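You operate a simulated robot arm through the tools that you are given. There is no shell and no other tool. Be economical: measure what you need, move in short steps, check, and stop when the job is done.

You are at the controls of a simulated robot arm. One attempt, no reset.

## Task
Put one of the foam blocks from the top of the green bench on top of the cards carton. Then put the small green horn on the top of the front bench away on the top of the middle bench. Then push the blue cupboard door shut. Keep to this order. Set down upright: small green horn.

Only the result counts: the job must be done as asked and must still hold three seconds after the hand-in. Knocking over, shifting, dropping, spilling or breaking anything else fails it.

## Robot
A 6-joint arm with a fingered hand on a trunk, on a base that drives. Base frame: it is fixed to the floor where the robot stands at the start and does not move with it; the origin is under the middle of the robot, x ahead of it, y to its left, z up. Lengths are in cm, angles in rad, forces in N, time in s.
Its first joint turns from -2.897 to 2.897 rad. Places, roughly: blue cupboard door [-520, 260, 170]; foam block (8x8x5 cm) [100, 20, 80]; small green horn [-350, -125, 75]; top of the middle bench [-460, -120, 80]. Payload 5 kg.
The tool frame sits at the grasp point between the pads (the TCP): z along the fingers, y along the line on which they close. The tips reach 3.6 cm beyond it. The gripper opens to 12 cm. The gripper's body begins 4.2 cm behind the TCP. The gripper is a hand of 4 fingers: y runs from the thumb to the fingers, the wrist lies at [-1.9, -12.3, -21.1] in the tool frame, and closing takes about 1.5 s.
Orientation is that of the tool frame in the base frame, as [roll, pitch, yaw] about the fixed x, y, z axes, in that order (R = Rz(yaw) Ry(pitch) Rx(roll)). With the fingers straight down and the wrist toward the robot, the tool's x, y and z point along [0, 1, 0], [1, 0, 0] and [0, 0, -1] of the base frame.

## Interface
- The arm moves only by the tool play_rows. Its argument "moves" is a list of rows, each a list of 3 entries, a list of its own where there are three numbers: the shift along the tool's x, y, z in mm, then the turn, a rotation vector about the tool's x, y, z in rad, then the closure, from 0 (fully open) to 1 (shut). In form: [[[dx, dy, dz], [ax, ay, az], hand], ...]. A call has 1 to 10 rows; each row shifts and turns the commanded pose from where the row before left it, along the tool's axes as they then stand. Each row takes 0.2 s and may step no farther than 5 cm and 0.15 rad from the row before; otherwise, or with a gripper value out of range, the whole call is refused. Where a pose cannot be reached the arm comes as near as it can. A force on the tool above 40 N (or 10 N above the force at the start of the call, whichever is more), or a blocked arm, ends the call early, and 0.2 s more pass. Each finger travels about 4.5 cm/s and halts on what it meets, pressing with about 30 N; the grip force reading is that of the motor and also rises with nothing between the fingers. The clock runs only during rows and for 0.2 s after the last one: add rows that do not move to give the fingers time. The reply holds the time, the measured pose of the TCP, the force on the tool along the base axes, the opening and the grip force, in the units named above and with some noise, with the torque about the TCP (base axes, N m) and any sound that the robot's microphone picked up.
- Cameras (640 x 400 px; columns grow to the right, rows downward): "scene" is now at [10.23, 3.38, 163.31]; the picture's right is [0.42, -0.91, 0.00], its down [-0.68, -0.32, -0.66] and it looks along [0.60, 0.28, -0.75] (base axes); focal length 260 px, centre (320, 200). "wrist" rides on the gripper at [7.3, -10.1, -14.2] in the tool frame; the picture's right is [-0.79, 0.29, -0.54], its down [-0.56, -0.70, 0.44] and it looks along [-0.25, 0.65, 0.71] (tool axes); focal length 280 px, centre (320, 200). There is no depth. A picture from a camera that has moved, and an enlarged one, comes with that camera's place and axes in the base frame and with its lens.
- snapshot(camera): a new picture of that camera. The clock stands still meanwhile.
- lift_body(by): slides the trunk up (or, below 0, down) by that many cm; the arm and the scene camera ride with it, the base frame stays. It gives what a move gives, with no picture.
- drive_base(legs): drives the robot by 1 to 6 legs, each [ahead, turn to the left] in cm and rad, along the robot's own axes; the way and the turn of a leg run together, so that a leg with both is an arc; at most 150 cm and 3.142 rad a leg. The arm and the cameras ride along, it lands a little off, and it stops where it bumps. It gives what a move gives.
- grasp_type(shape): the hand has 4 fingers and takes this shape, open, in about a second: jaw (thumb against the fingers, like two jaws); tri (thumb and two fingers); tip (a fingertip pinch); poke (one finger out to press); point (the index stretched); flat (the hand flat); cup (the hand cupped); fist (a fist). The gripper value then closes the fingers along that shape, each until it touches; the sizes above hold for jaw. It gives what a move gives, with no picture.
- head_to(pan, tilt): turns the head with the scene camera to pan (to the left, within 1.501 rad either way) and tilt (down, from -0.506 to 1.204), counted from straight ahead of the robot. It gives what a move gives.
- zoom(camera, box): a new picture of the part [left, top, right, bottom] of that camera's present view, enlarged. The clock stands still meanwhile.
- hand_in(): hands the job in; it is judged then, once.

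Go step by step. Nothing tells you exact positions but the pictures and the camera data: compare them with the known pose of the tool, close in by small moves and look again before you grip or let go. The budget is 165 turns and 108 pictures, counting those below and the enlarged ones. Unless the task says otherwise, let go and move clear before handing in, and close with one line.

The tools are called after ">>>" by a JSON object that holds its "fn" and its "kwargs". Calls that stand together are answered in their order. play_rows: Moves the arm, as the interface text tells. Its arguments: {"type":"object","properties":{"moves":{"type":"array","items":{"type":"array"}}},"required":["moves"]} The other tools are called the same way: lift_body (by) slides the trunk up or down; grasp_type (shape) gives the hand a shape; drive_base (legs) drives the base; head_to (pan, tilt) turns the head that bears the scene camera; snapshot (camera) takes a picture; zoom (camera, box) takes an enlarged picture of a part of a camera's view; hand_in () hands the job in.

At the start:

```text
clock: 0.0
tcp_pos: [51.86, 49.26, 113.52]
tool_rot: [-3.141, -0.001, 1.572]
ft_force: [-0.3, 0.3, -0.3]
moment: [0.04, 0.01, 0.01]
width: 11.95
finger_force: 0.1
shape: jaw
trunk travel left (down, up): [-65.0, 19.0]
robot x, y, heading: [-0.13, 0.09, 0.004]
head pan, tilt: [0.436, 0.845]
```

scene: 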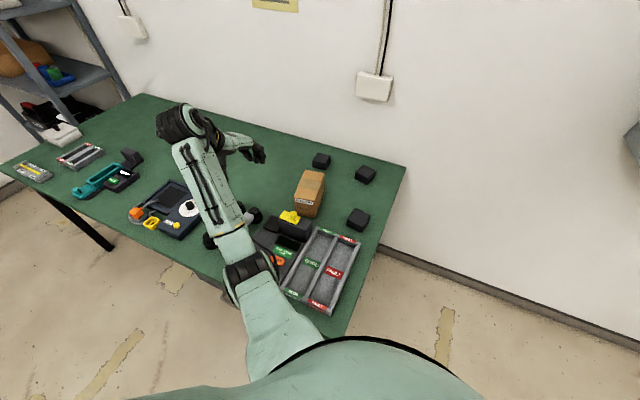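
wrist: 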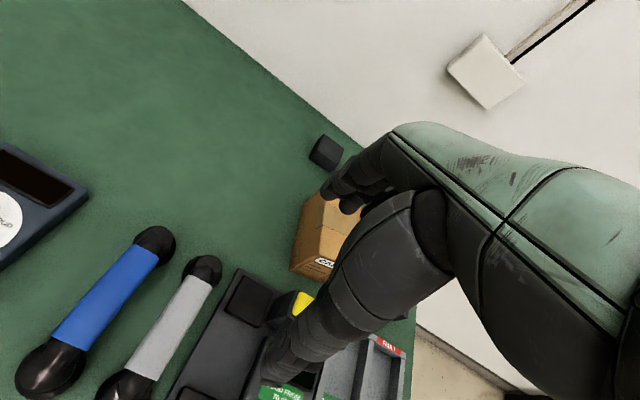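

I see a green bench with a brown carton and three dark blocks near it. I'll zoom in to read the label and measure the positions.

>>> {"fn": "zoom", "kwargs": {"camera": "scene", "box": [240, 130, 420, 242]}}

>>> {"fn": "zoom", "kwargs": {"camera": "scene", "box": [0, 80, 260, 242]}}

```text
3.56 times, centred on (330, 186) of scene
camera zoom: at [10.23, 3.38, 163.31], right [0.42, -0.91, 0.0], down [-0.68, -0.32, -0.66], along [0.6, 0.28, -0.75], focal length 923 px, centre (284, 250)
```

zoom: 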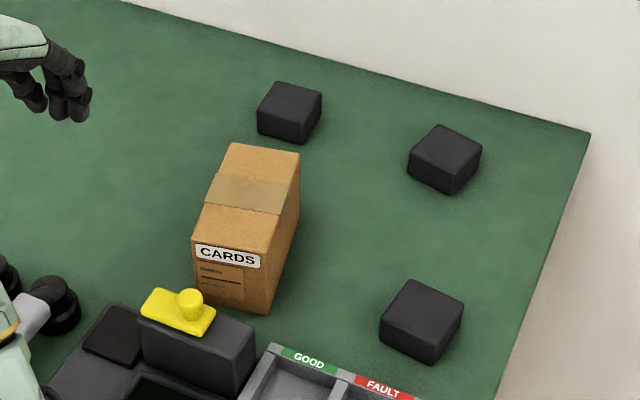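

```text
2.46 times, centred on (130, 161) of scene
camera zoom: at [10.23, 3.38, 163.31], right [0.42, -0.91, 0.0], down [-0.68, -0.32, -0.66], along [0.6, 0.28, -0.75], focal length 639 px, centre (788, 296)
```

zoom: 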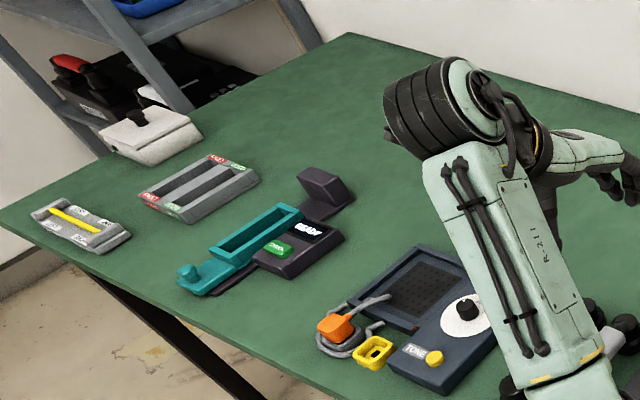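

The carton labelled CARDS has its top at about z=87, centred near (77.5, 39.7), which is on the edge of reach. The nearest foam block is near (74, 16). I'll shift the base about 25 cm left so both are comfortably reachable.

>>> {"fn": "drive_base", "kwargs": {"legs": [[0, -0.5], [-50, 0], [0, 0.5], [43, 0]]}}

```text
clock: 8.0
tcp_pos: [50.95, 72.83, 113.58]
tool_rot: [3.141, 0.0, 1.566]
ft_force: [0.6, 0.4, 0.2]
moment: [0.01, 0.0, -0.02]
width: 11.96
finger_force: 0.1
shape: jaw
trunk travel left (down, up): [-65.0, 19.0]
robot x, y, heading: [-0.94, 24.24, -0.008]
head pan, tilt: [0.436, 0.845]
```

The base is in place. Now I'll bring the hand above the nearest foam block.

>>> {"fn": "play_rows", "kwargs": {"moves": [[[-45, 18.5, 0], [0, 0, 0], 0], [[-45, 18.5, 0], [0, 0, 0], 0], [[-45, 18.5, 0], [0, 0, 0], 0], [[-45, 18.5, 0], [0, 0, 0], 0], [[-45, 18.5, 0], [0, 0, 0], 0], [[-45, 18.5, 0], [0, 0, 0], 0], [[-45, 18.5, 0], [0, 0, 0], 0], [[-45, 18.5, 0], [0, 0, 0], 0], [[-45, 18.5, 0], [0, 0, 0], 0], [[-45, 18.5, 0], [0, 0, 0], 0]]}}

>>> {"fn": "play_rows", "kwargs": {"moves": [[[-38, 16, 0], [0, 0, 0], 0], [[-38, 16, 0], [0, 0, 0], 0], [[-38, 16, 0], [0, 0, 0], 0], [[0, 0, 30], [0, 0, 0.1], 0], [[0, 0, 30], [0, 0, 0.1], 0], [[0, 0, 40], [0, 0, 0], 0], [[0, 0, 0], [0, 0, 0], 0]]}}

>>> {"fn": "head_to", "kwargs": {"pan": 0.0, "tilt": 0.845}}

>>> {"fn": "snapshot", "kwargs": {"camera": "scene"}}

>>> {"fn": "snapshot", "kwargs": {"camera": "wrist"}}

```text
clock: 10.2
tcp_pos: [69.33, 27.34, 113.24]
tool_rot: [-3.14, -0.004, 1.565]
ft_force: [-0.7, -1.1, -0.7]
moment: [0.02, 0.03, -0.01]
width: 11.96
finger_force: 0.1
shape: jaw
out of reach, approached as far as the arm can: row 3
trunk travel left (down, up): [-65.0, 19.0]
robot x, y, heading: [-1.1, 23.75, -0.008]
head pan, tilt: [0.436, 0.845]
```

```text
clock: 11.8
tcp_pos: [74.02, 16.37, 103.06]
tool_rot: [3.14, -0.001, 1.364]
ft_force: [-0.7, -0.5, 0.5]
moment: [0.01, -0.01, 0.02]
width: 11.95
finger_force: 0.0
shape: jaw
trunk travel left (down, up): [-65.0, 19.0]
robot x, y, heading: [-1.4, 24.11, -0.008]
head pan, tilt: [0.436, 0.845]
```

```text
clock: 12.7
tcp_pos: [74.16, 16.38, 103.18]
tool_rot: [3.14, 0.0, 1.365]
ft_force: [0.3, 0.0, 0.2]
moment: [0.0, 0.02, 0.02]
width: 11.97
finger_force: 0.2
shape: jaw
trunk travel left (down, up): [-65.0, 19.0]
robot x, y, heading: [-1.03, 23.98, -0.005]
head pan, tilt: [0.0, 0.845]
```

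```text
103 pictures are left
camera scene: at [9.83, 23.87, 163.31], right [-0.01, -1.0, 0.0], down [-0.75, 0.0, -0.66], along [0.66, 0.0, -0.75], focal length 260 px, centre (320, 200)
```

scene: 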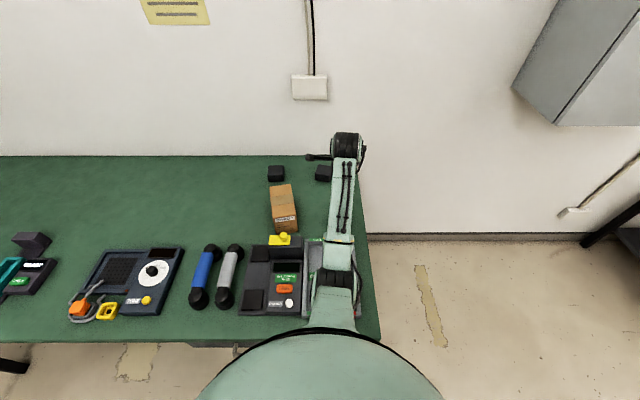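

```text
102 pictures are left
camera wrist: at [65.63, 25.49, 117.48], right [0.12, -0.83, 0.54], down [-0.8, -0.4, -0.44], along [0.59, -0.38, -0.71], focal length 280 px, centre (320, 200)
```

wrist: 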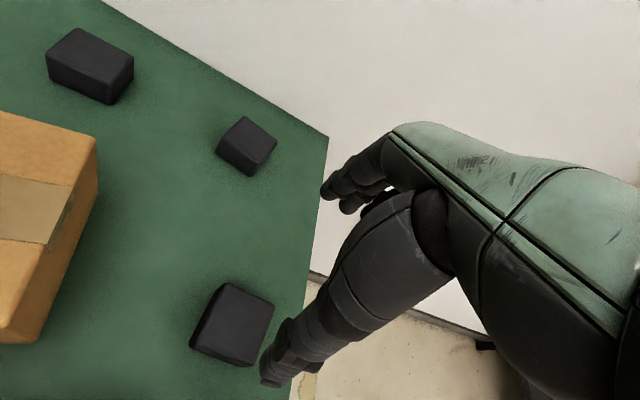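

The block is in the wrist view; I'll zoom in for accuracy.

>>> {"fn": "zoom", "kwargs": {"camera": "wrist", "box": [160, 260, 320, 360]}}

>>> {"fn": "zoom", "kwargs": {"camera": "scene", "box": [240, 130, 400, 230]}}

```text
4.00 times, centred on (240, 310) of wrist
camera zoom: at [65.63, 25.49, 117.48], right [0.12, -0.83, 0.54], down [-0.8, -0.4, -0.44], along [0.59, -0.38, -0.71], focal length 1122 px, centre (640, -240)
```

zoom: 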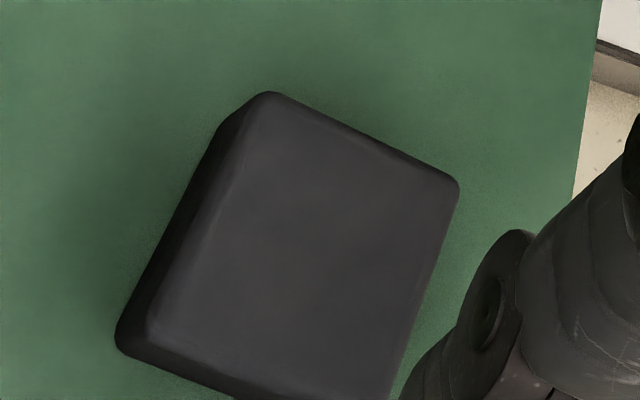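

```text
4.00 times, centred on (320, 180) of scene
camera zoom: at [9.83, 23.87, 163.31], right [-0.01, -1.0, 0.0], down [-0.75, 0.0, -0.66], along [0.66, 0.0, -0.75], focal length 1038 px, centre (320, 280)
```

zoom: 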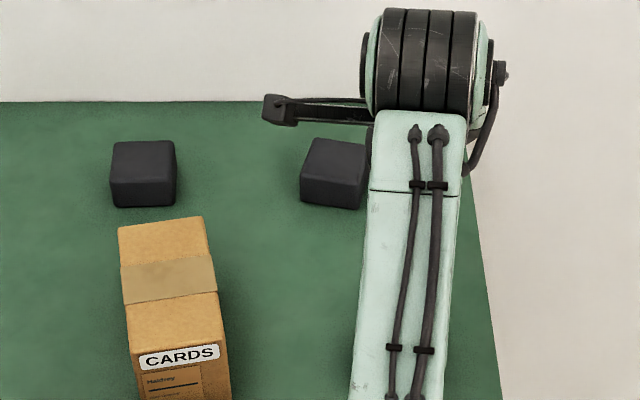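

The two views disagree unless the bench surface is near z≈79.4. Solving for that puts the block at about (71.7, 15.7) with its top at about 84.3. I'll correct, come partway down and look again.

>>> {"fn": "play_rows", "kwargs": {"moves": [[[-11, -23, 0], [0, 0, 0], 0], [[0, 0, 40], [0, 0, -0.075], 0], [[0, 0, 40], [0, 0, 0], 0], [[0, 0, 0], [0, 0, 0], 0], [[0, 0, 0], [0, 0, 0], 0]]}}

>>> {"fn": "snapshot", "kwargs": {"camera": "wrist"}}

>>> {"fn": "zoom", "kwargs": {"camera": "scene", "box": [240, 150, 400, 250]}}

```text
clock: 13.9
tcp_pos: [71.67, 15.85, 95.12]
tool_rot: [-3.141, -0.001, 1.44]
ft_force: [0.3, -0.9, 0.1]
moment: [0.0, 0.01, 0.01]
width: 12.0
finger_force: 0.1
shape: jaw
trunk travel left (down, up): [-65.0, 19.0]
robot x, y, heading: [-0.74, 24.02, -0.006]
head pan, tilt: [0.0, 0.845]
```

```text
99 pictures are left
camera wrist: at [62.56, 24.21, 109.44], right [0.18, -0.82, 0.54], down [-0.77, -0.46, -0.44], along [0.61, -0.34, -0.71], focal length 280 px, centre (320, 200)
```

wrist: 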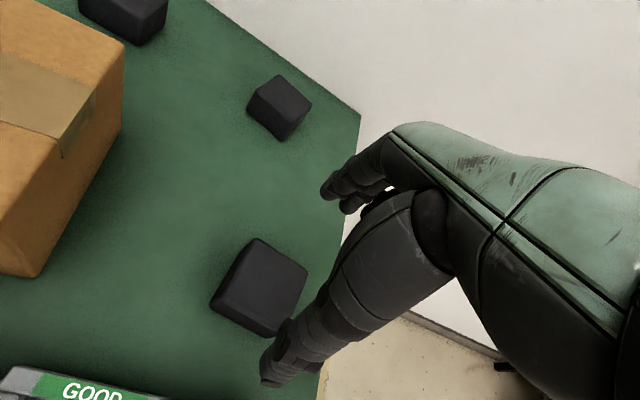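

```text
4.00 times, centred on (320, 200) of scene
camera zoom: at [9.87, 23.86, 163.31], right [-0.01, -1.0, 0.0], down [-0.75, 0.0, -0.66], along [0.66, 0.0, -0.75], focal length 1038 px, centre (320, 200)
```

zoom: 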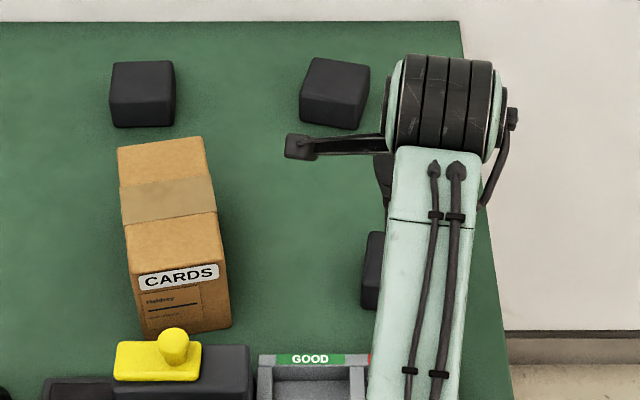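

The block appears exactly where predicted. I'll descend, then close.

>>> {"fn": "play_rows", "kwargs": {"moves": [[[0, 0, 35], [0, 0, 0], 0], [[0, 0, 35], [0, 0, 0], 0], [[0, 0, 25], [0, 0, 0], 0], [[0, 0, 14], [0, 0, 0], 0], [[0, 0, 0], [0, 0, 0], 0]]}}

>>> {"fn": "snapshot", "kwargs": {"camera": "wrist"}}

```text
clock: 15.1
tcp_pos: [71.67, 15.86, 84.39]
tool_rot: [-3.141, -0.001, 1.44]
ft_force: [0.1, 0.4, 0.2]
moment: [-0.04, 0.01, -0.04]
width: 11.99
finger_force: 0.1
shape: jaw
trunk travel left (down, up): [-65.0, 19.0]
robot x, y, heading: [-1.36, 23.55, -0.003]
head pan, tilt: [0.0, 0.845]
```

```text
97 pictures are left
camera wrist: at [62.54, 24.22, 98.67], right [0.18, -0.82, 0.54], down [-0.77, -0.46, -0.44], along [0.61, -0.34, -0.71], focal length 280 px, centre (320, 200)
```

wrist: 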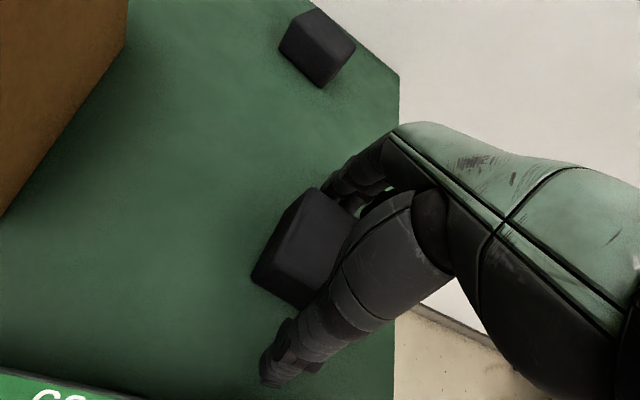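

The block sits between thumb and fingers. Closing.

>>> {"fn": "play_rows", "kwargs": {"moves": [[[0, 0, 0], [0, 0, 0], 0.2], [[0, 0, 0], [0, 0, 0], 0.35], [[0, 0, 0], [0, 0, 0], 0.5], [[0, 0, 0], [0, 0, 0], 0.6], [[0, 0, 0], [0, 0, 0], 0.6], [[0, 0, 0], [0, 0, 0], 0.6]]}}

>>> {"fn": "snapshot", "kwargs": {"camera": "wrist"}}

```text
clock: 16.5
tcp_pos: [71.77, 15.8, 84.37]
tool_rot: [-3.141, 0.001, 1.441]
ft_force: [-0.1, 0.6, 0.8]
moment: [-0.02, 0.01, 0.02]
width: 6.38
finger_force: 30.0
shape: jaw
trunk travel left (down, up): [-65.0, 19.0]
robot x, y, heading: [-1.25, 23.8, -0.005]
head pan, tilt: [0.0, 0.845]
```

```text
96 pictures are left
camera wrist: at [62.56, 24.22, 98.7], right [0.18, -0.82, 0.54], down [-0.77, -0.46, -0.44], along [0.61, -0.34, -0.71], focal length 280 px, centre (320, 200)
```

wrist: 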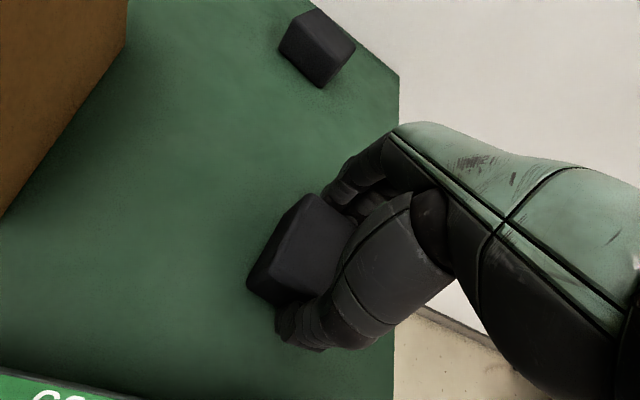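

Gripped at 6.4 cm. Lifting and checking.

>>> {"fn": "play_rows", "kwargs": {"moves": [[[0, 0, -10], [0, 0, 0], 0.6], [[0, 0, -40], [0, 0, 0], 0.6], [[0, 0, -40], [0, 0, 0], 0.6], [[0, 0, -40], [0, 0, 0], 0.6], [[0, 0, -40], [0, 0, 0], 0.6], [[0, 0, -20], [0, 0, 0], 0.6], [[0, 0, 0], [0, 0, 0], 0.6]]}}

>>> {"fn": "snapshot", "kwargs": {"camera": "wrist"}}

>>> {"fn": "snapshot", "kwargs": {"camera": "scene"}}

```text
clock: 18.1
tcp_pos: [71.73, 15.65, 103.49]
tool_rot: [-3.14, -0.001, 1.439]
ft_force: [0.7, 0.4, -0.3]
moment: [0.0, 0.03, -0.02]
width: 6.33
finger_force: 29.9
shape: jaw
trunk travel left (down, up): [-65.0, 19.0]
robot x, y, heading: [-1.1, 23.99, -0.009]
head pan, tilt: [0.0, 0.845]
```

```text
95 pictures are left
camera wrist: at [62.55, 24.07, 117.85], right [0.18, -0.82, 0.54], down [-0.77, -0.46, -0.44], along [0.61, -0.34, -0.71], focal length 280 px, centre (320, 200)
```

wrist: 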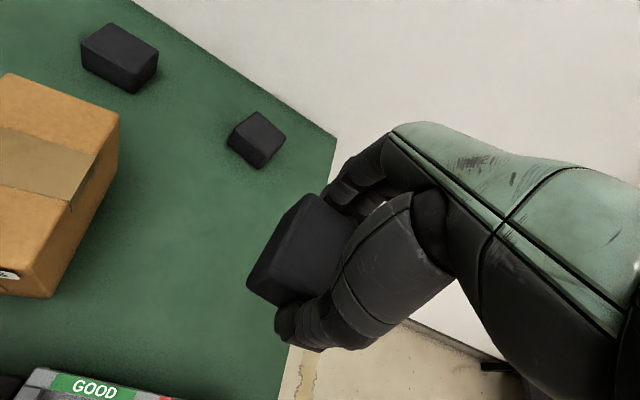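

```text
94 pictures are left
camera scene: at [9.83, 23.86, 163.31], right [-0.01, -1.0, 0.0], down [-0.75, 0.0, -0.66], along [0.66, 0.0, -0.75], focal length 260 px, centre (320, 200)
```

scene: 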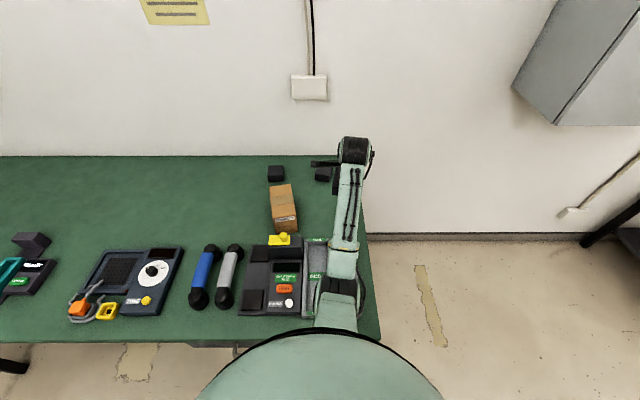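

The block is held. Both views agree that the carton top is centred at (75, 38), z=90. I'll carry the block over and align it.

>>> {"fn": "play_rows", "kwargs": {"moves": [[[38, 0.6, 0], [0, 0, 0], 0.6], [[38, 0.6, 0], [0, 0, 0], 0.6], [[38, 0.6, 0], [0, 0, 0], 0.6], [[38, 0.6, 0], [0, 0, 0], 0.6], [[38, 0.6, 0], [0, 0, 0], 0.6], [[36, 0.6, 0], [0, 0, 0], 0.6], [[0, 0, 0], [0, 0, -0.11], 0.6], [[0, 0, 0], [0, 0, -0.11], 0.6], [[0, 0, 0], [0, 0, -0.11], 0.6], [[0, 0, 0], [0, 0, 0], 0.6]]}}

>>> {"fn": "snapshot", "kwargs": {"camera": "wrist"}}

>>> {"fn": "zoom", "kwargs": {"camera": "scene", "box": [220, 130, 380, 230]}}

```text
clock: 20.3
tcp_pos: [74.97, 38.15, 103.34]
tool_rot: [3.142, -0.001, 1.772]
ft_force: [-0.2, 1.3, 0.0]
moment: [0.0, 0.01, -0.01]
width: 6.32
finger_force: 29.9
shape: jaw
trunk travel left (down, up): [-65.0, 19.0]
robot x, y, heading: [-1.41, 23.87, -0.006]
head pan, tilt: [0.0, 0.845]
```

```text
93 pictures are left
camera wrist: at [63.68, 43.15, 117.69], right [0.44, -0.72, 0.54], down [-0.57, -0.69, -0.44], along [0.69, -0.12, -0.71], focal length 280 px, centre (320, 200)
```

wrist: 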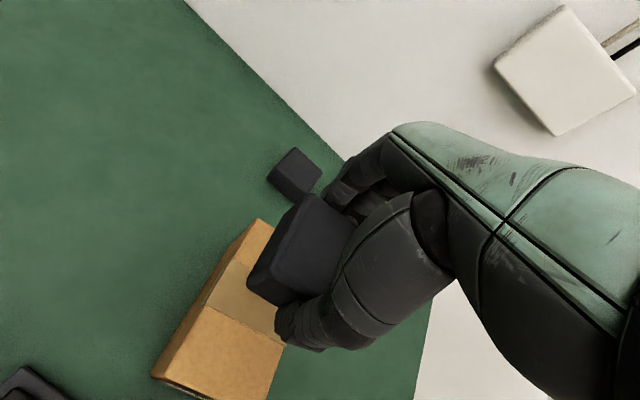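

```text
4.00 times, centred on (300, 180) of scene
camera zoom: at [9.81, 23.86, 163.31], right [-0.01, -1.0, 0.0], down [-0.75, 0.0, -0.66], along [0.66, 0.0, -0.75], focal length 1038 px, centre (400, 280)
```

zoom: 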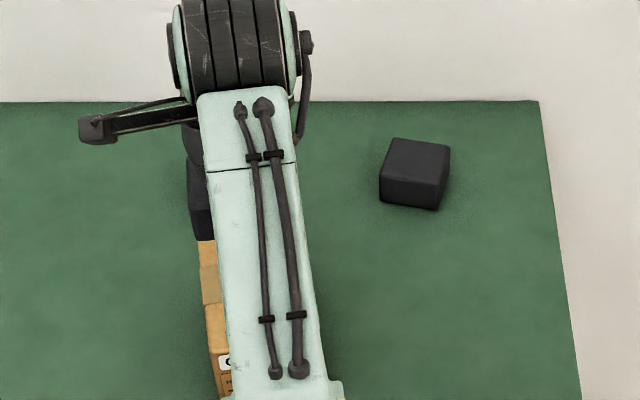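

Aligned above the carton. Lowering gently to just above contact.

>>> {"fn": "play_rows", "kwargs": {"moves": [[[0, 0, 30], [0, 0, 0], 0.6], [[0, 0, 30], [0, 0, 0], 0.6], [[0, 0, 10], [0, 0, 0], 0.6], [[0, 0, 4], [0, 0, 0], 0.6], [[0, 0, 0], [0, 0, 0], 0.6]]}}

>>> {"fn": "snapshot", "kwargs": {"camera": "wrist"}}

```text
clock: 21.5
tcp_pos: [75.02, 38.1, 95.87]
tool_rot: [3.141, -0.001, 1.77]
ft_force: [0.0, -0.5, -1.1]
moment: [0.01, -0.01, 0.0]
width: 6.34
finger_force: 30.3
shape: jaw
trunk travel left (down, up): [-65.0, 19.0]
robot x, y, heading: [-1.06, 23.81, -0.01]
head pan, tilt: [0.0, 0.845]
```

```text
91 pictures are left
camera wrist: at [63.65, 43.12, 110.22], right [0.44, -0.72, 0.54], down [-0.58, -0.69, -0.44], along [0.69, -0.12, -0.71], focal length 280 px, centre (320, 200)
```

wrist: 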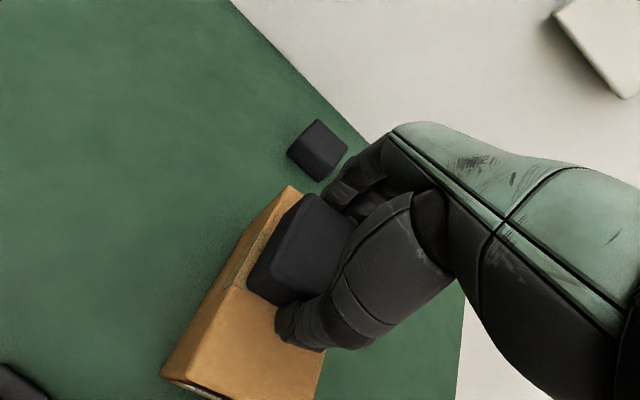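

The block is seated over the carton's middle with a small gap left. I'll ease down in 1–2 mm steps to contact.

>>> {"fn": "play_rows", "kwargs": {"moves": [[[0, 0, 3], [0, 0, 0], 0.6], [[0, 0, 2], [0, 0, 0], 0.6], [[0, 0, 0], [0, 0, 0], 0.6]]}}

>>> {"fn": "play_rows", "kwargs": {"moves": [[[0, 0, 2], [0, 0, 0], 0.6], [[0, 0, 0], [0, 0, 0], 0.6]]}}

```text
clock: 22.3
tcp_pos: [75.05, 38.01, 95.5]
tool_rot: [3.14, -0.001, 1.77]
ft_force: [0.0, 0.2, -0.1]
moment: [0.01, -0.01, 0.0]
width: 6.35
finger_force: 30.3
shape: jaw
trunk travel left (down, up): [-65.0, 19.0]
robot x, y, heading: [-0.77, 24.36, -0.004]
head pan, tilt: [0.0, 0.845]
```

```text
clock: 22.9
tcp_pos: [75.11, 38.12, 95.32]
tool_rot: [3.141, 0.0, 1.77]
ft_force: [-0.3, 0.0, 3.5]
moment: [-0.01, 0.15, -0.02]
width: 6.35
finger_force: 30.0
shape: jaw
trunk travel left (down, up): [-65.0, 19.0]
robot x, y, heading: [-1.07, 23.78, -0.007]
head pan, tilt: [0.0, 0.845]
```

Contact is made at 3.5 N. Opening slowly, then rising straight up.

>>> {"fn": "play_rows", "kwargs": {"moves": [[[0, 0, 0], [0, 0, 0], 0.45], [[0, 0, 0], [0, 0, 0], 0.35], [[0, 0, 0], [0, 0, 0], 0.2], [[0, 0, 0], [0, 0, 0], 0.0], [[0, 0, 0], [0, 0, 0], 0.0], [[0, 0, 0], [0, 0, 0], 0.0], [[0, 0, 0], [0, 0, 0], 0.0]]}}

>>> {"fn": "play_rows", "kwargs": {"moves": [[[0, 0, -20], [0, 0, 0], 0.0], [[0, 0, -30], [0, 0, 0], 0.0], [[0, 0, -40], [0, 0, 0], 0.0], [[0, 0, -40], [0, 0, 0], 0.0], [[0, 0, -40], [0, 0, 0], 0.0], [[0, 0, -40], [0, 0, 0], 0.0]]}}

>>> {"fn": "snapshot", "kwargs": {"camera": "wrist"}}

```text
clock: 24.5
tcp_pos: [75.09, 38.01, 95.34]
tool_rot: [-3.141, -0.001, 1.77]
ft_force: [0.3, -0.1, 0.8]
moment: [0.02, 0.0, 0.01]
width: 11.95
finger_force: 0.1
shape: jaw
trunk travel left (down, up): [-65.0, 19.0]
robot x, y, heading: [-1.43, 23.95, -0.007]
head pan, tilt: [0.0, 0.845]
```

```text
clock: 25.9
tcp_pos: [74.95, 38.07, 116.39]
tool_rot: [3.141, 0.0, 1.771]
ft_force: [0.8, 0.1, -0.4]
moment: [0.0, 0.0, 0.01]
width: 11.99
finger_force: 0.0
shape: jaw
trunk travel left (down, up): [-65.0, 19.0]
robot x, y, heading: [-1.1, 23.94, -0.006]
head pan, tilt: [0.0, 0.845]
```

```text
90 pictures are left
camera wrist: at [63.44, 43.08, 130.68], right [0.44, -0.72, 0.54], down [-0.58, -0.69, -0.44], along [0.69, -0.12, -0.71], focal length 280 px, centre (320, 200)
```

wrist: 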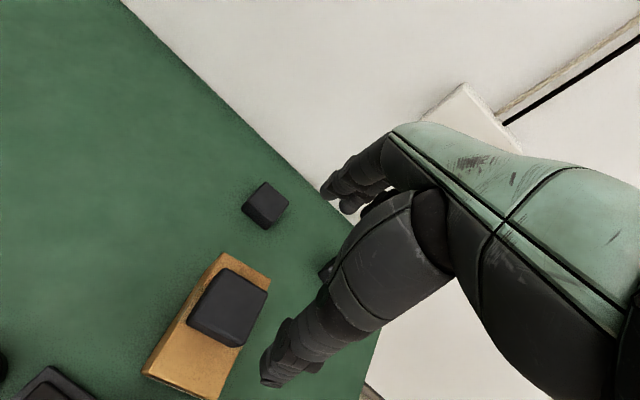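

The foam block rests on the carton. I'll tuck the arm in, back off the bench, and turn around toward the front bench, then look.

>>> {"fn": "play_rows", "kwargs": {"moves": [[[-9, -44, 0], [0, 0, 0], 0], [[-9, -44, 0], [0, 0, 0], 0], [[-9, -44, 0], [0, 0, 0], 0], [[-9, -44, 0], [0, 0, 0], 0], [[-9, -44, 0], [0, 0, 0], 0], [[-9, -44, 0], [0, 0, 0], 0], [[-9, -44, 0], [0, 0, 0], 0], [[-9, -44, 0], [0, 0, 0], 0]]}}

>>> {"fn": "drive_base", "kwargs": {"legs": [[-80, 0], [0, 1.571]]}}

>>> {"fn": "head_to", "kwargs": {"pan": 1.0, "tilt": 0.35}}

>>> {"fn": "snapshot", "kwargs": {"camera": "scene"}}

```text
clock: 27.7
tcp_pos: [48.59, 24.93, 104.7]
tool_rot: [3.138, 0.0, 1.77]
ft_force: [-0.8, 0.1, 0.7]
moment: [0.0, -0.03, 0.02]
width: 11.96
finger_force: 0.1
shape: jaw
out of reach, approached as far as the arm can: row 2, 3, 4, 5, 6, 7, 8
trunk travel left (down, up): [-65.0, 19.0]
robot x, y, heading: [-1.21, 23.87, -0.006]
head pan, tilt: [0.0, 0.845]
```

```text
clock: 35.8
tcp_pos: [-82.35, 73.75, 104.58]
tool_rot: [3.139, 0.0, -2.936]
ft_force: [0.7, -0.5, -0.3]
moment: [0.02, -0.04, -0.01]
width: 11.98
finger_force: 0.1
shape: jaw
trunk travel left (down, up): [-65.0, 19.0]
robot x, y, heading: [-80.93, 23.89, 1.574]
head pan, tilt: [0.0, 0.845]
```

```text
clock: 37.1
tcp_pos: [-82.24, 73.78, 104.63]
tool_rot: [3.138, -0.001, -2.936]
ft_force: [-0.8, 0.1, 0.6]
moment: [-0.03, 0.03, -0.02]
width: 11.97
finger_force: 0.1
shape: jaw
trunk travel left (down, up): [-65.0, 19.0]
robot x, y, heading: [-80.78, 23.91, 1.565]
head pan, tilt: [1.0, 0.351]
```

```text
89 pictures are left
camera scene: at [-88.69, 32.06, 167.63], right [0.54, 0.84, 0.0], down [0.29, -0.19, -0.94], along [-0.79, 0.51, -0.34], focal length 260 px, centre (320, 200)
```

scene: 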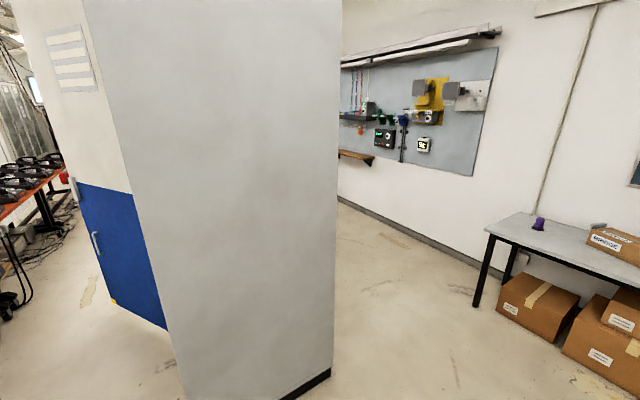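

A tall cabinet stands to the left, roughly at (-200, 60). I'll look further around to the left.

>>> {"fn": "drive_base", "kwargs": {"legs": [[0, 1.571]]}}

>>> {"fn": "head_to", "kwargs": {"pan": 0.0, "tilt": 0.3}}

>>> {"fn": "snapshot", "kwargs": {"camera": "scene"}}

>>> {"fn": "head_to", "kwargs": {"pan": 0.9, "tilt": 0.3}}

>>> {"fn": "snapshot", "kwargs": {"camera": "scene"}}

```text
clock: 41.3
tcp_pos: [-130.93, 23.04, 104.73]
tool_rot: [3.14, 0.0, -1.375]
ft_force: [-0.4, 0.5, 0.6]
moment: [0.02, 0.03, -0.02]
width: 11.96
finger_force: 0.0
shape: jaw
trunk travel left (down, up): [-65.0, 19.0]
robot x, y, heading: [-80.82, 23.5, 3.135]
head pan, tilt: [1.0, 0.351]
```

```text
clock: 42.5
tcp_pos: [-130.92, 23.14, 104.56]
tool_rot: [3.138, 0.001, -1.377]
ft_force: [0.5, 0.2, -0.3]
moment: [0.0, 0.0, 0.0]
width: 11.97
finger_force: 0.1
shape: jaw
trunk travel left (down, up): [-65.0, 19.0]
robot x, y, heading: [-80.9, 24.0, 3.128]
head pan, tilt: [0.0, 0.3]
```

```text
88 pictures are left
camera scene: at [-93.22, 24.12, 168.11], right [0.01, 1.0, 0.0], down [0.3, 0.0, -0.96], along [-0.96, 0.01, -0.3], focal length 260 px, centre (320, 200)
```

scene: 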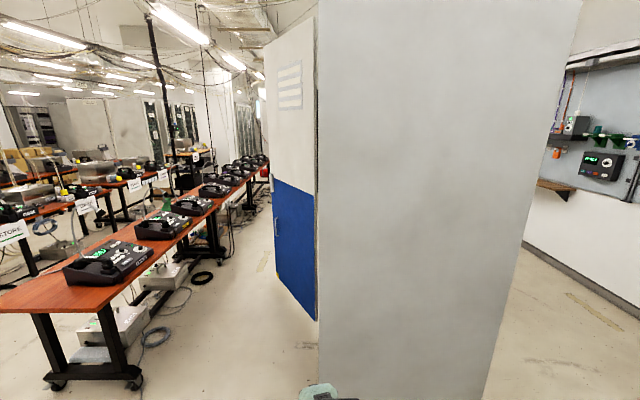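

```text
clock: 43.7
tcp_pos: [-130.84, 23.09, 104.66]
tool_rot: [3.138, 0.001, -1.375]
ft_force: [0.5, -0.1, 0.4]
moment: [-0.02, 0.02, -0.01]
width: 11.98
finger_force: 0.0
shape: jaw
trunk travel left (down, up): [-65.0, 19.0]
robot x, y, heading: [-80.94, 24.03, 3.13]
head pan, tilt: [0.901, 0.3]
```

```text
87 pictures are left
camera scene: at [-89.76, 16.79, 168.11], right [-0.78, 0.63, 0.0], down [0.19, 0.23, -0.96], along [-0.6, -0.74, -0.3], focal length 260 px, centre (320, 200)
```

scene: 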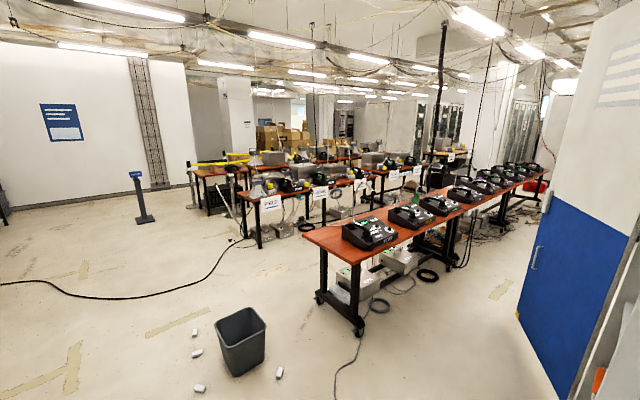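

There's a row of red benches to the left. I'll zoom in to find the green horn and label which bench is which.

>>> {"fn": "zoom", "kwargs": {"camera": "scene", "box": [300, 130, 560, 292]}}

>>> {"fn": "zoom", "kwargs": {"camera": "scene", "box": [180, 120, 440, 282]}}

```text
2.46 times, centred on (430, 211) of scene
camera zoom: at [-89.76, 16.79, 168.11], right [-0.78, 0.63, 0.0], down [0.19, 0.23, -0.96], along [-0.6, -0.74, -0.3], focal length 639 px, centre (49, 173)
```

zoom: 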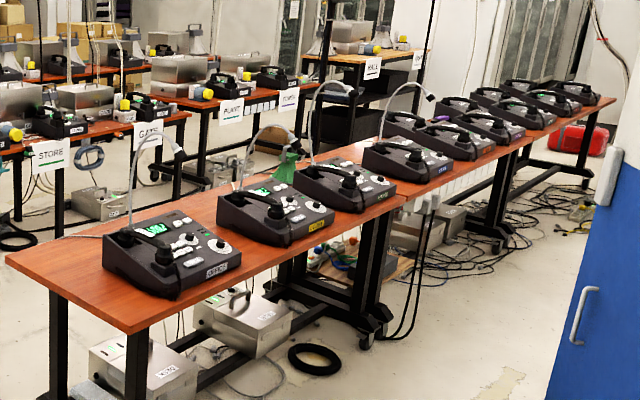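

```text
2.46 times, centred on (310, 201) of scene
camera zoom: at [-89.76, 16.79, 168.11], right [-0.78, 0.63, 0.0], down [0.19, 0.23, -0.96], along [-0.6, -0.74, -0.3], focal length 639 px, centre (345, 198)
```

zoom: 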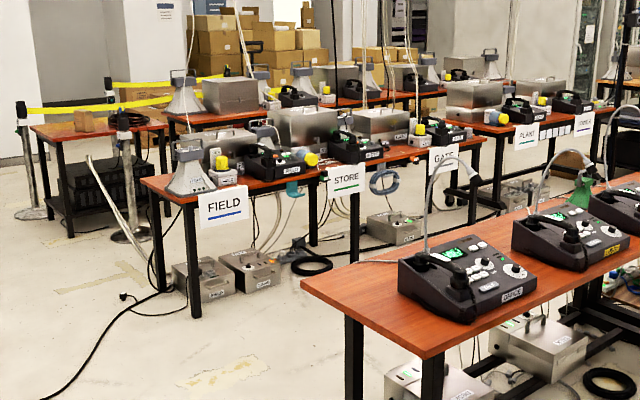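

The horn is near (-350, -130) at the far end of the front bench; the next bench in the row is the middle one. There is a bin and litter near (-143, -149) to avoid. I'll advance a bit into the front aisle and look along it.

>>> {"fn": "drive_base", "kwargs": {"legs": [[0, 0.75], [80, 0], [0, -0.75]]}}

>>> {"fn": "head_to", "kwargs": {"pan": 0.0, "tilt": 0.45}}

>>> {"fn": "snapshot", "kwargs": {"camera": "scene"}}

>>> {"fn": "head_to", "kwargs": {"pan": -0.9, "tilt": 0.45}}

>>> {"fn": "snapshot", "kwargs": {"camera": "scene"}}

```text
clock: 52.0
tcp_pos: [-189.24, -32.22, 104.59]
tool_rot: [3.139, 0.0, -1.36]
ft_force: [0.1, -0.4, -0.3]
moment: [0.01, 0.0, -0.03]
width: 11.98
finger_force: 0.0
shape: jaw
trunk travel left (down, up): [-65.0, 19.0]
robot x, y, heading: [-139.68, -30.9, -3.135]
head pan, tilt: [0.901, 0.3]
```

```text
clock: 53.2
tcp_pos: [-189.21, -32.26, 104.68]
tool_rot: [3.138, -0.002, -1.362]
ft_force: [-0.2, -0.4, 0.5]
moment: [-0.04, 0.0, 0.01]
width: 12.0
finger_force: 0.1
shape: jaw
trunk travel left (down, up): [-65.0, 19.0]
robot x, y, heading: [-139.31, -30.65, -3.136]
head pan, tilt: [0.0, 0.45]
```

```text
84 pictures are left
camera scene: at [-151.5, -30.66, 166.72], right [0.0, 1.0, 0.0], down [0.44, 0.0, -0.9], along [-0.9, 0.0, -0.44], focal length 260 px, centre (320, 200)
```

scene: 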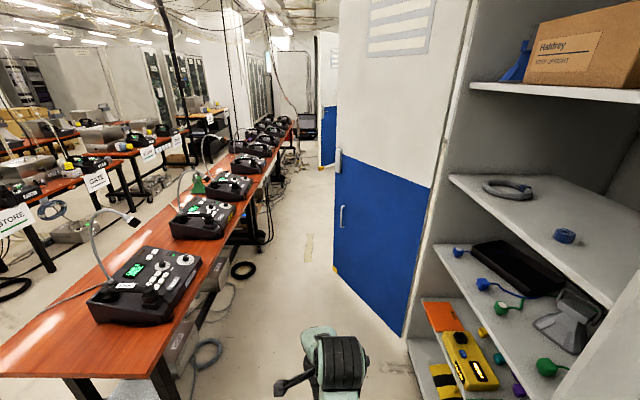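

```text
clock: 54.4
tcp_pos: [-189.18, -32.19, 104.59]
tool_rot: [3.137, 0.0, -1.364]
ft_force: [0.6, 0.4, 0.0]
moment: [0.01, 0.01, -0.01]
width: 11.96
finger_force: 0.1
shape: jaw
trunk travel left (down, up): [-65.0, 19.0]
robot x, y, heading: [-139.21, -30.46, -3.14]
head pan, tilt: [-0.901, 0.45]
```

```text
83 pictures are left
camera scene: at [-148.05, -23.44, 166.71], right [0.78, 0.62, 0.0], down [0.27, -0.34, -0.9], along [-0.56, 0.7, -0.44], focal length 260 px, centre (320, 200)
```

scene: 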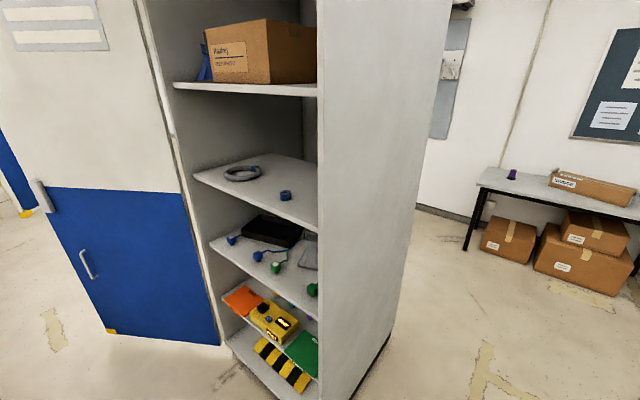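

The front aisle is about 70 cm wide between the open door's edge (-345, -15) and the bench (y=-86). I'll drive down its middle, keeping the arm ahead, and stop partway to check.

>>> {"fn": "drive_base", "kwargs": {"legs": [[0, 0.13], [135, 0], [0, -0.09]]}}

>>> {"fn": "head_to", "kwargs": {"pan": 0.6, "tilt": 0.6}}

>>> {"fn": "snapshot", "kwargs": {"camera": "scene"}}

>>> {"fn": "head_to", "kwargs": {"pan": -0.3, "tilt": 0.5}}

>>> {"fn": "snapshot", "kwargs": {"camera": "scene"}}

```text
clock: 62.1
tcp_pos: [-319.15, -54.17, 104.59]
tool_rot: [3.137, -0.001, -1.298]
ft_force: [-0.7, -0.3, -0.7]
moment: [-0.03, 0.0, -0.01]
width: 11.99
finger_force: 0.0
shape: jaw
trunk travel left (down, up): [-65.0, 19.0]
robot x, y, heading: [-269.42, -49.34, -3.072]
head pan, tilt: [-0.901, 0.45]
```

```text
clock: 63.7
tcp_pos: [-319.26, -54.12, 104.6]
tool_rot: [3.139, 0.0, -1.299]
ft_force: [-0.2, 0.5, 0.6]
moment: [0.0, 0.03, 0.04]
width: 11.99
finger_force: 0.1
shape: jaw
trunk travel left (down, up): [-65.0, 19.0]
robot x, y, heading: [-269.1, -49.29, -3.073]
head pan, tilt: [0.6, 0.6]
```

```text
82 pictures are left
camera scene: at [-279.29, -55.06, 165.36], right [-0.62, 0.79, 0.0], down [0.44, 0.35, -0.83], along [-0.65, -0.51, -0.56], focal length 260 px, centre (320, 200)
```

scene: 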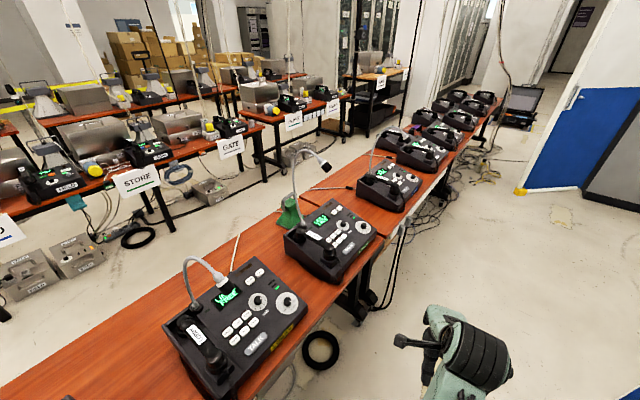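

```text
clock: 64.9
tcp_pos: [-319.26, -54.16, 104.59]
tool_rot: [3.138, -0.002, -1.3]
ft_force: [-0.4, -0.4, -0.8]
moment: [0.01, -0.02, -0.05]
width: 12.0
finger_force: 0.1
shape: jaw
trunk travel left (down, up): [-65.0, 19.0]
robot x, y, heading: [-269.35, -49.93, -3.076]
head pan, tilt: [-0.3, 0.499]
```

```text
81 pictures are left
camera scene: at [-281.19, -47.51, 166.27], right [0.23, 0.97, 0.0], down [0.47, -0.11, -0.88], along [-0.85, 0.2, -0.48], focal length 260 px, centre (320, 200)
```

scene: 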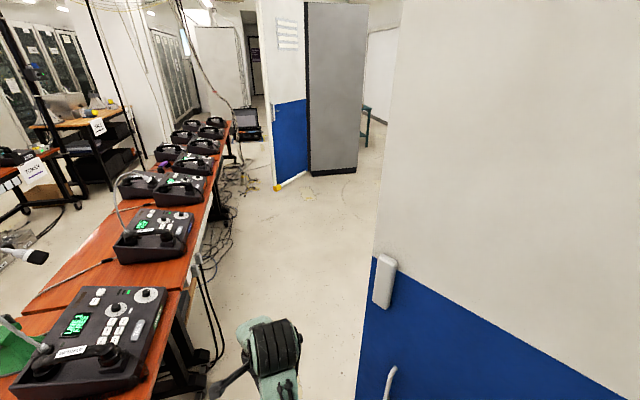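

The horn sits behind the last console at the end of the front bench. Zooming on it.

>>> {"fn": "head_to", "kwargs": {"pan": 0.75, "tilt": 0.6}}

>>> {"fn": "zoom", "kwargs": {"camera": "scene", "box": [280, 100, 480, 225]}}

```text
clock: 66.2
tcp_pos: [-319.0, -54.18, 104.67]
tool_rot: [3.139, 0.0, -1.3]
ft_force: [-0.3, -0.5, 0.1]
moment: [-0.02, 0.01, -0.01]
width: 11.98
finger_force: 0.0
shape: jaw
trunk travel left (down, up): [-65.0, 19.0]
robot x, y, heading: [-269.62, -49.46, -3.074]
head pan, tilt: [0.75, 0.6]
```

```text
3.20 times, centred on (380, 162) of scene
camera zoom: at [-278.4, -56.04, 165.36], right [-0.73, 0.69, 0.0], down [0.39, 0.41, -0.83], along [-0.57, -0.6, -0.56], focal length 830 px, centre (128, 320)
```

zoom: 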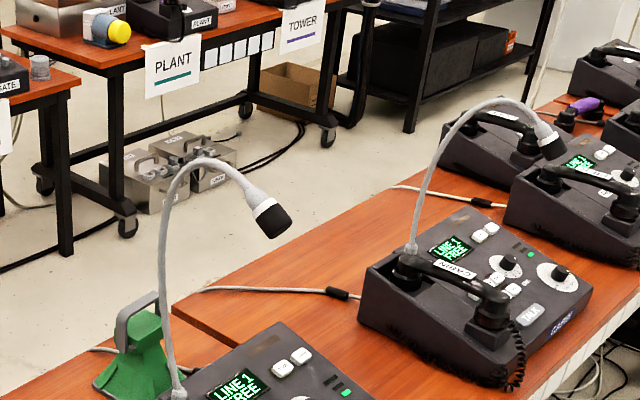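

It's a green horn with a handle on top. I'll drive on to stand opposite it.

>>> {"fn": "drive_base", "kwargs": {"legs": [[0, -0.02], [86, 0], [0, -0.047]]}}

>>> {"fn": "head_to", "kwargs": {"pan": 1.4, "tilt": 0.75}}

>>> {"fn": "snapshot", "kwargs": {"camera": "scene"}}

```text
clock: 71.5
tcp_pos: [-405.22, -55.08, 104.63]
tool_rot: [3.137, 0.0, -1.362]
ft_force: [-0.7, -0.2, -0.2]
moment: [0.04, -0.01, 0.02]
width: 11.99
finger_force: 0.1
shape: jaw
trunk travel left (down, up): [-65.0, 19.0]
robot x, y, heading: [-355.2, -53.45, -3.144]
head pan, tilt: [0.75, 0.6]
```

```text
clock: 72.5
tcp_pos: [-405.28, -55.18, 104.57]
tool_rot: [3.139, 0.001, -1.364]
ft_force: [-0.6, -0.8, 0.9]
moment: [-0.02, -0.02, -0.06]
width: 11.99
finger_force: 0.0
shape: jaw
trunk travel left (down, up): [-65.0, 19.0]
robot x, y, heading: [-355.48, -53.43, -3.143]
head pan, tilt: [1.4, 0.75]
```

```text
79 pictures are left
camera scene: at [-359.61, -61.72, 164.07], right [-0.99, 0.17, 0.0], down [0.12, 0.67, -0.73], along [-0.12, -0.72, -0.68], focal length 260 px, centre (320, 200)
```

scene: 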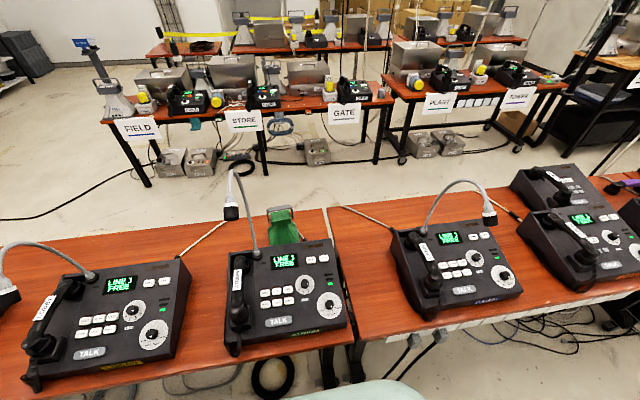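

>>> {"fn": "zoom", "kwargs": {"camera": "scene", "box": [210, 150, 370, 250]}}

>>> {"fn": "zoom", "kwargs": {"camera": "scene", "box": [320, 150, 640, 350]}}

```text
4.00 times, centred on (290, 200) of scene
camera zoom: at [-359.61, -61.72, 164.07], right [-0.99, 0.17, 0.0], down [0.12, 0.67, -0.73], along [-0.12, -0.72, -0.68], focal length 1038 px, centre (440, 200)
```

zoom: 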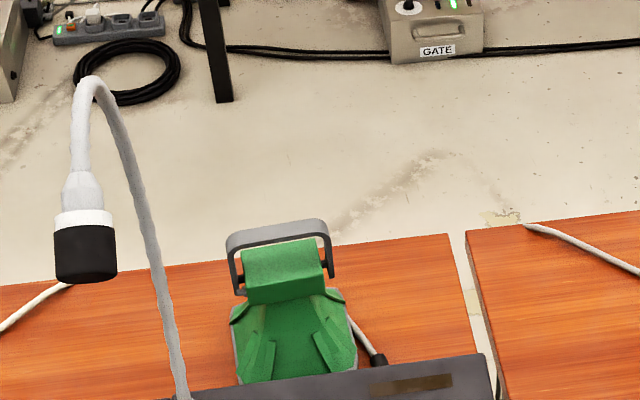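

```text
2.00 times, centred on (480, 250) of scene
camera zoom: at [-359.61, -61.72, 164.07], right [-0.99, 0.17, 0.0], down [0.12, 0.67, -0.73], along [-0.12, -0.72, -0.68], focal length 519 px, centre (0, 100)
```

zoom: 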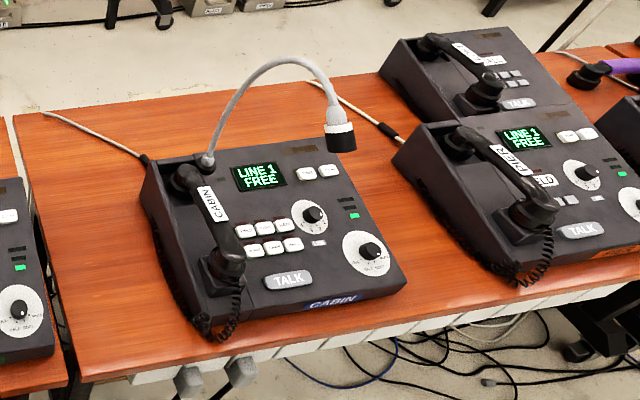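

I triangulate the handle bar of the horn at about (-356.5, -136, 91.8), lying along x. A gooseneck mic stands at (-347, -118) up to z=125, and there is a free strip on the middle bench at x -379…-400. I'll raise the trunk and swing the arm over that strip.

>>> {"fn": "lift_body", "kwargs": {"by": 10}}

>>> {"fn": "play_rows", "kwargs": {"moves": [[[47.9, 6, 0], [0, 0, -0.097], 0], [[47.9, 6, 0], [0, 0, -0.097], 0], [[47.9, 6, 0], [0, 0, -0.097], 0], [[47.9, 6, 0], [0, 0, -0.097], 0], [[47.9, 6, 0], [0, 0, -0.097], 0], [[47.9, 6, 0], [0, 0, -0.097], 0], [[0, 0, 0], [0, 0, 0], 0]]}}

>>> {"fn": "snapshot", "kwargs": {"camera": "scene"}}

```text
clock: 73.8
tcp_pos: [-405.18, -55.06, 114.59]
tool_rot: [3.137, -0.002, -1.363]
ft_force: [-0.6, 0.0, -0.2]
moment: [-0.02, -0.02, -0.03]
width: 12.01
finger_force: 0.1
shape: jaw
trunk travel left (down, up): [-75.0, 9.0]
robot x, y, heading: [-355.44, -53.69, -3.139]
head pan, tilt: [1.4, 0.75]
```

```text
clock: 75.5
tcp_pos: [-396.09, -82.16, 114.62]
tool_rot: [3.139, 0.003, -0.781]
ft_force: [0.7, 0.7, -0.4]
moment: [-0.01, -0.02, -0.05]
width: 11.99
finger_force: 0.0
shape: jaw
trunk travel left (down, up): [-75.0, 9.0]
robot x, y, heading: [-355.27, -53.47, -3.143]
head pan, tilt: [1.4, 0.75]
```

```text
76 pictures are left
camera scene: at [-359.65, -61.65, 174.07], right [-0.99, 0.17, 0.0], down [0.11, 0.67, -0.73], along [-0.12, -0.72, -0.68], focal length 260 px, centre (320, 200)
```

scene: 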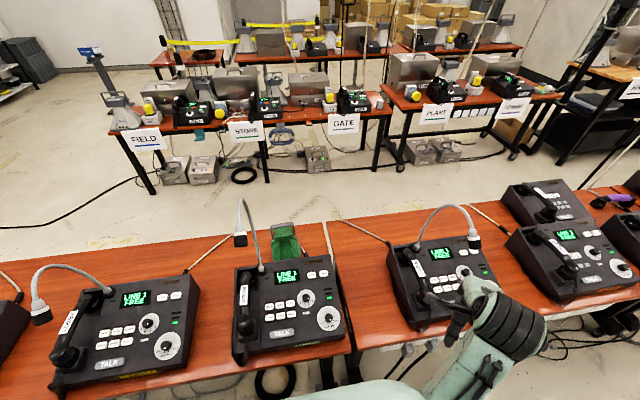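

>>> {"fn": "play_rows", "kwargs": {"moves": [[[47.9, 6, 0], [0, 0, -0.097], 0], [[47.9, 6, 0], [0, 0, -0.097], 0], [[47.9, 6, 0], [0, 0, -0.097], 0], [[47.9, 6, 0], [0, 0, -0.097], 0], [[47.9, 6, 0], [0, 0, -0.097], 0], [[0, 0, 0], [0, 0, 0], 0]]}}

>>> {"fn": "snapshot", "kwargs": {"camera": "scene"}}

>>> {"fn": "snapshot", "kwargs": {"camera": "wrist"}}

```text
clock: 76.8
tcp_pos: [-377.94, -98.12, 114.55]
tool_rot: [3.139, 0.003, -0.295]
ft_force: [0.0, 0.1, -0.1]
moment: [-0.02, 0.0, 0.02]
width: 11.98
finger_force: 0.0
shape: jaw
trunk travel left (down, up): [-75.0, 9.0]
robot x, y, heading: [-355.41, -53.39, -3.139]
head pan, tilt: [1.4, 0.75]
```

```text
75 pictures are left
camera scene: at [-359.69, -61.68, 174.07], right [-0.99, 0.17, 0.0], down [0.11, 0.67, -0.73], along [-0.12, -0.72, -0.68], focal length 260 px, centre (320, 200)
```

scene: 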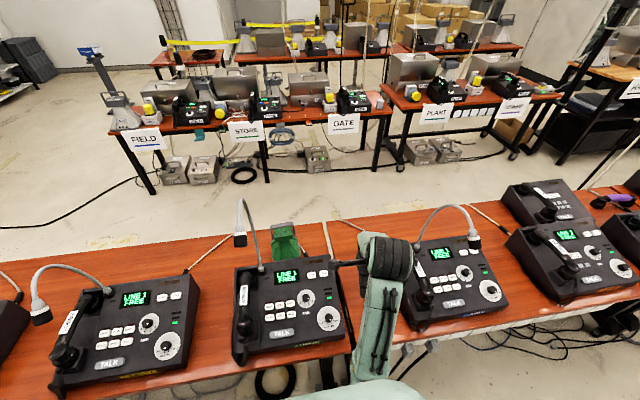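

```text
74 pictures are left
camera wrist: at [-368.05, -90.54, 128.83], right [-0.84, -0.05, 0.54], down [-0.33, 0.83, -0.44], along [-0.43, -0.55, -0.71], focal length 280 px, centre (320, 200)
```

wrist: 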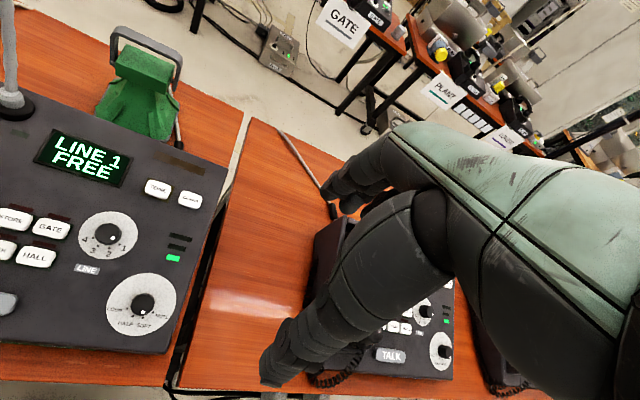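

The horn is in the wrist view now. Zooming to see its shape and measure it.

>>> {"fn": "zoom", "kwargs": {"camera": "wrist", "box": [70, 10, 230, 160]}}

```text
2.67 times, centred on (150, 85) of wrist
camera zoom: at [-368.05, -90.54, 128.83], right [-0.84, -0.05, 0.54], down [-0.33, 0.83, -0.44], along [-0.43, -0.55, -0.71], focal length 748 px, centre (773, 507)
```

zoom: 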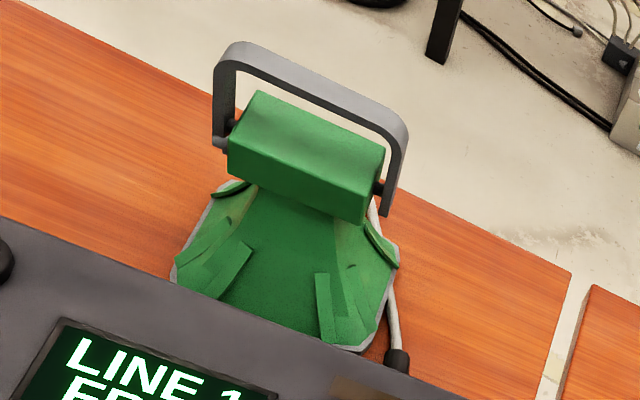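

The horn stands mouth-down with a green block body and a bail handle over it. I'll align the hand (closing along y) and extend over the strip behind it, then look again.

>>> {"fn": "play_rows", "kwargs": {"moves": [[[0, 0, 0], [0, 0, -0.147], 0], [[0, 0, 0], [0, 0, -0.148], 0], [[0, 47, 0], [0, 0, 0], 0], [[0, 47, 0], [0, 0, 0], 0], [[0, 47, 0], [0, 0, 0], 0], [[0, 47, 0], [0, 0, 0], 0], [[0, 47, 0], [0, 0, 0], 0], [[0, 47, 0], [0, 0, 0], 0], [[0, 47, 0], [0, 0, 0], 0], [[0, 40, 0], [0, 0, 0], 0]]}}

>>> {"fn": "snapshot", "kwargs": {"camera": "scene"}}

>>> {"fn": "snapshot", "kwargs": {"camera": "wrist"}}

```text
clock: 79.0
tcp_pos: [-377.82, -134.77, 114.43]
tool_rot: [3.141, 0.003, 0.001]
ft_force: [-0.4, 0.5, -0.2]
moment: [0.0, 0.0, -0.04]
width: 12.01
finger_force: 0.1
shape: jaw
trunk travel left (down, up): [-75.0, 9.0]
robot x, y, heading: [-355.19, -53.47, -3.138]
head pan, tilt: [1.4, 0.75]
```

```text
72 pictures are left
camera scene: at [-359.57, -61.88, 174.05], right [-0.99, 0.17, 0.0], down [0.11, 0.67, -0.73], along [-0.12, -0.72, -0.68], focal length 260 px, centre (320, 200)
```

scene: 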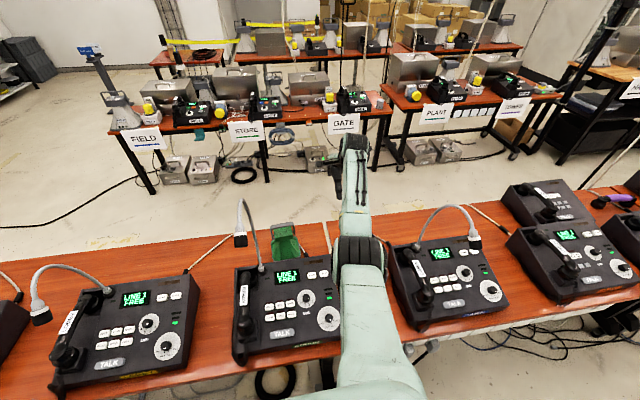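

```text
71 pictures are left
camera wrist: at [-370.63, -124.75, 128.72], right [-0.79, -0.29, 0.54], down [-0.56, 0.7, -0.44], along [-0.26, -0.65, -0.71], focal length 280 px, centre (320, 200)
```

wrist: 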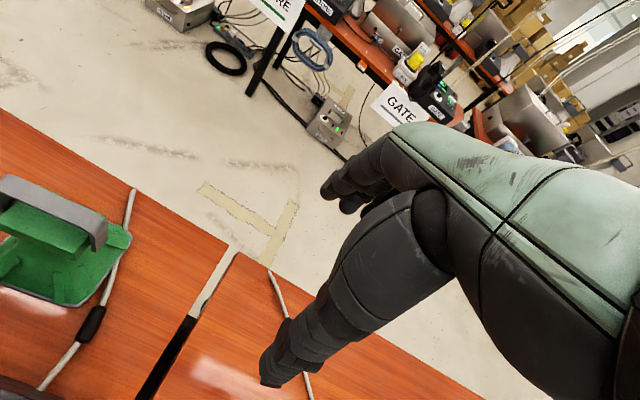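

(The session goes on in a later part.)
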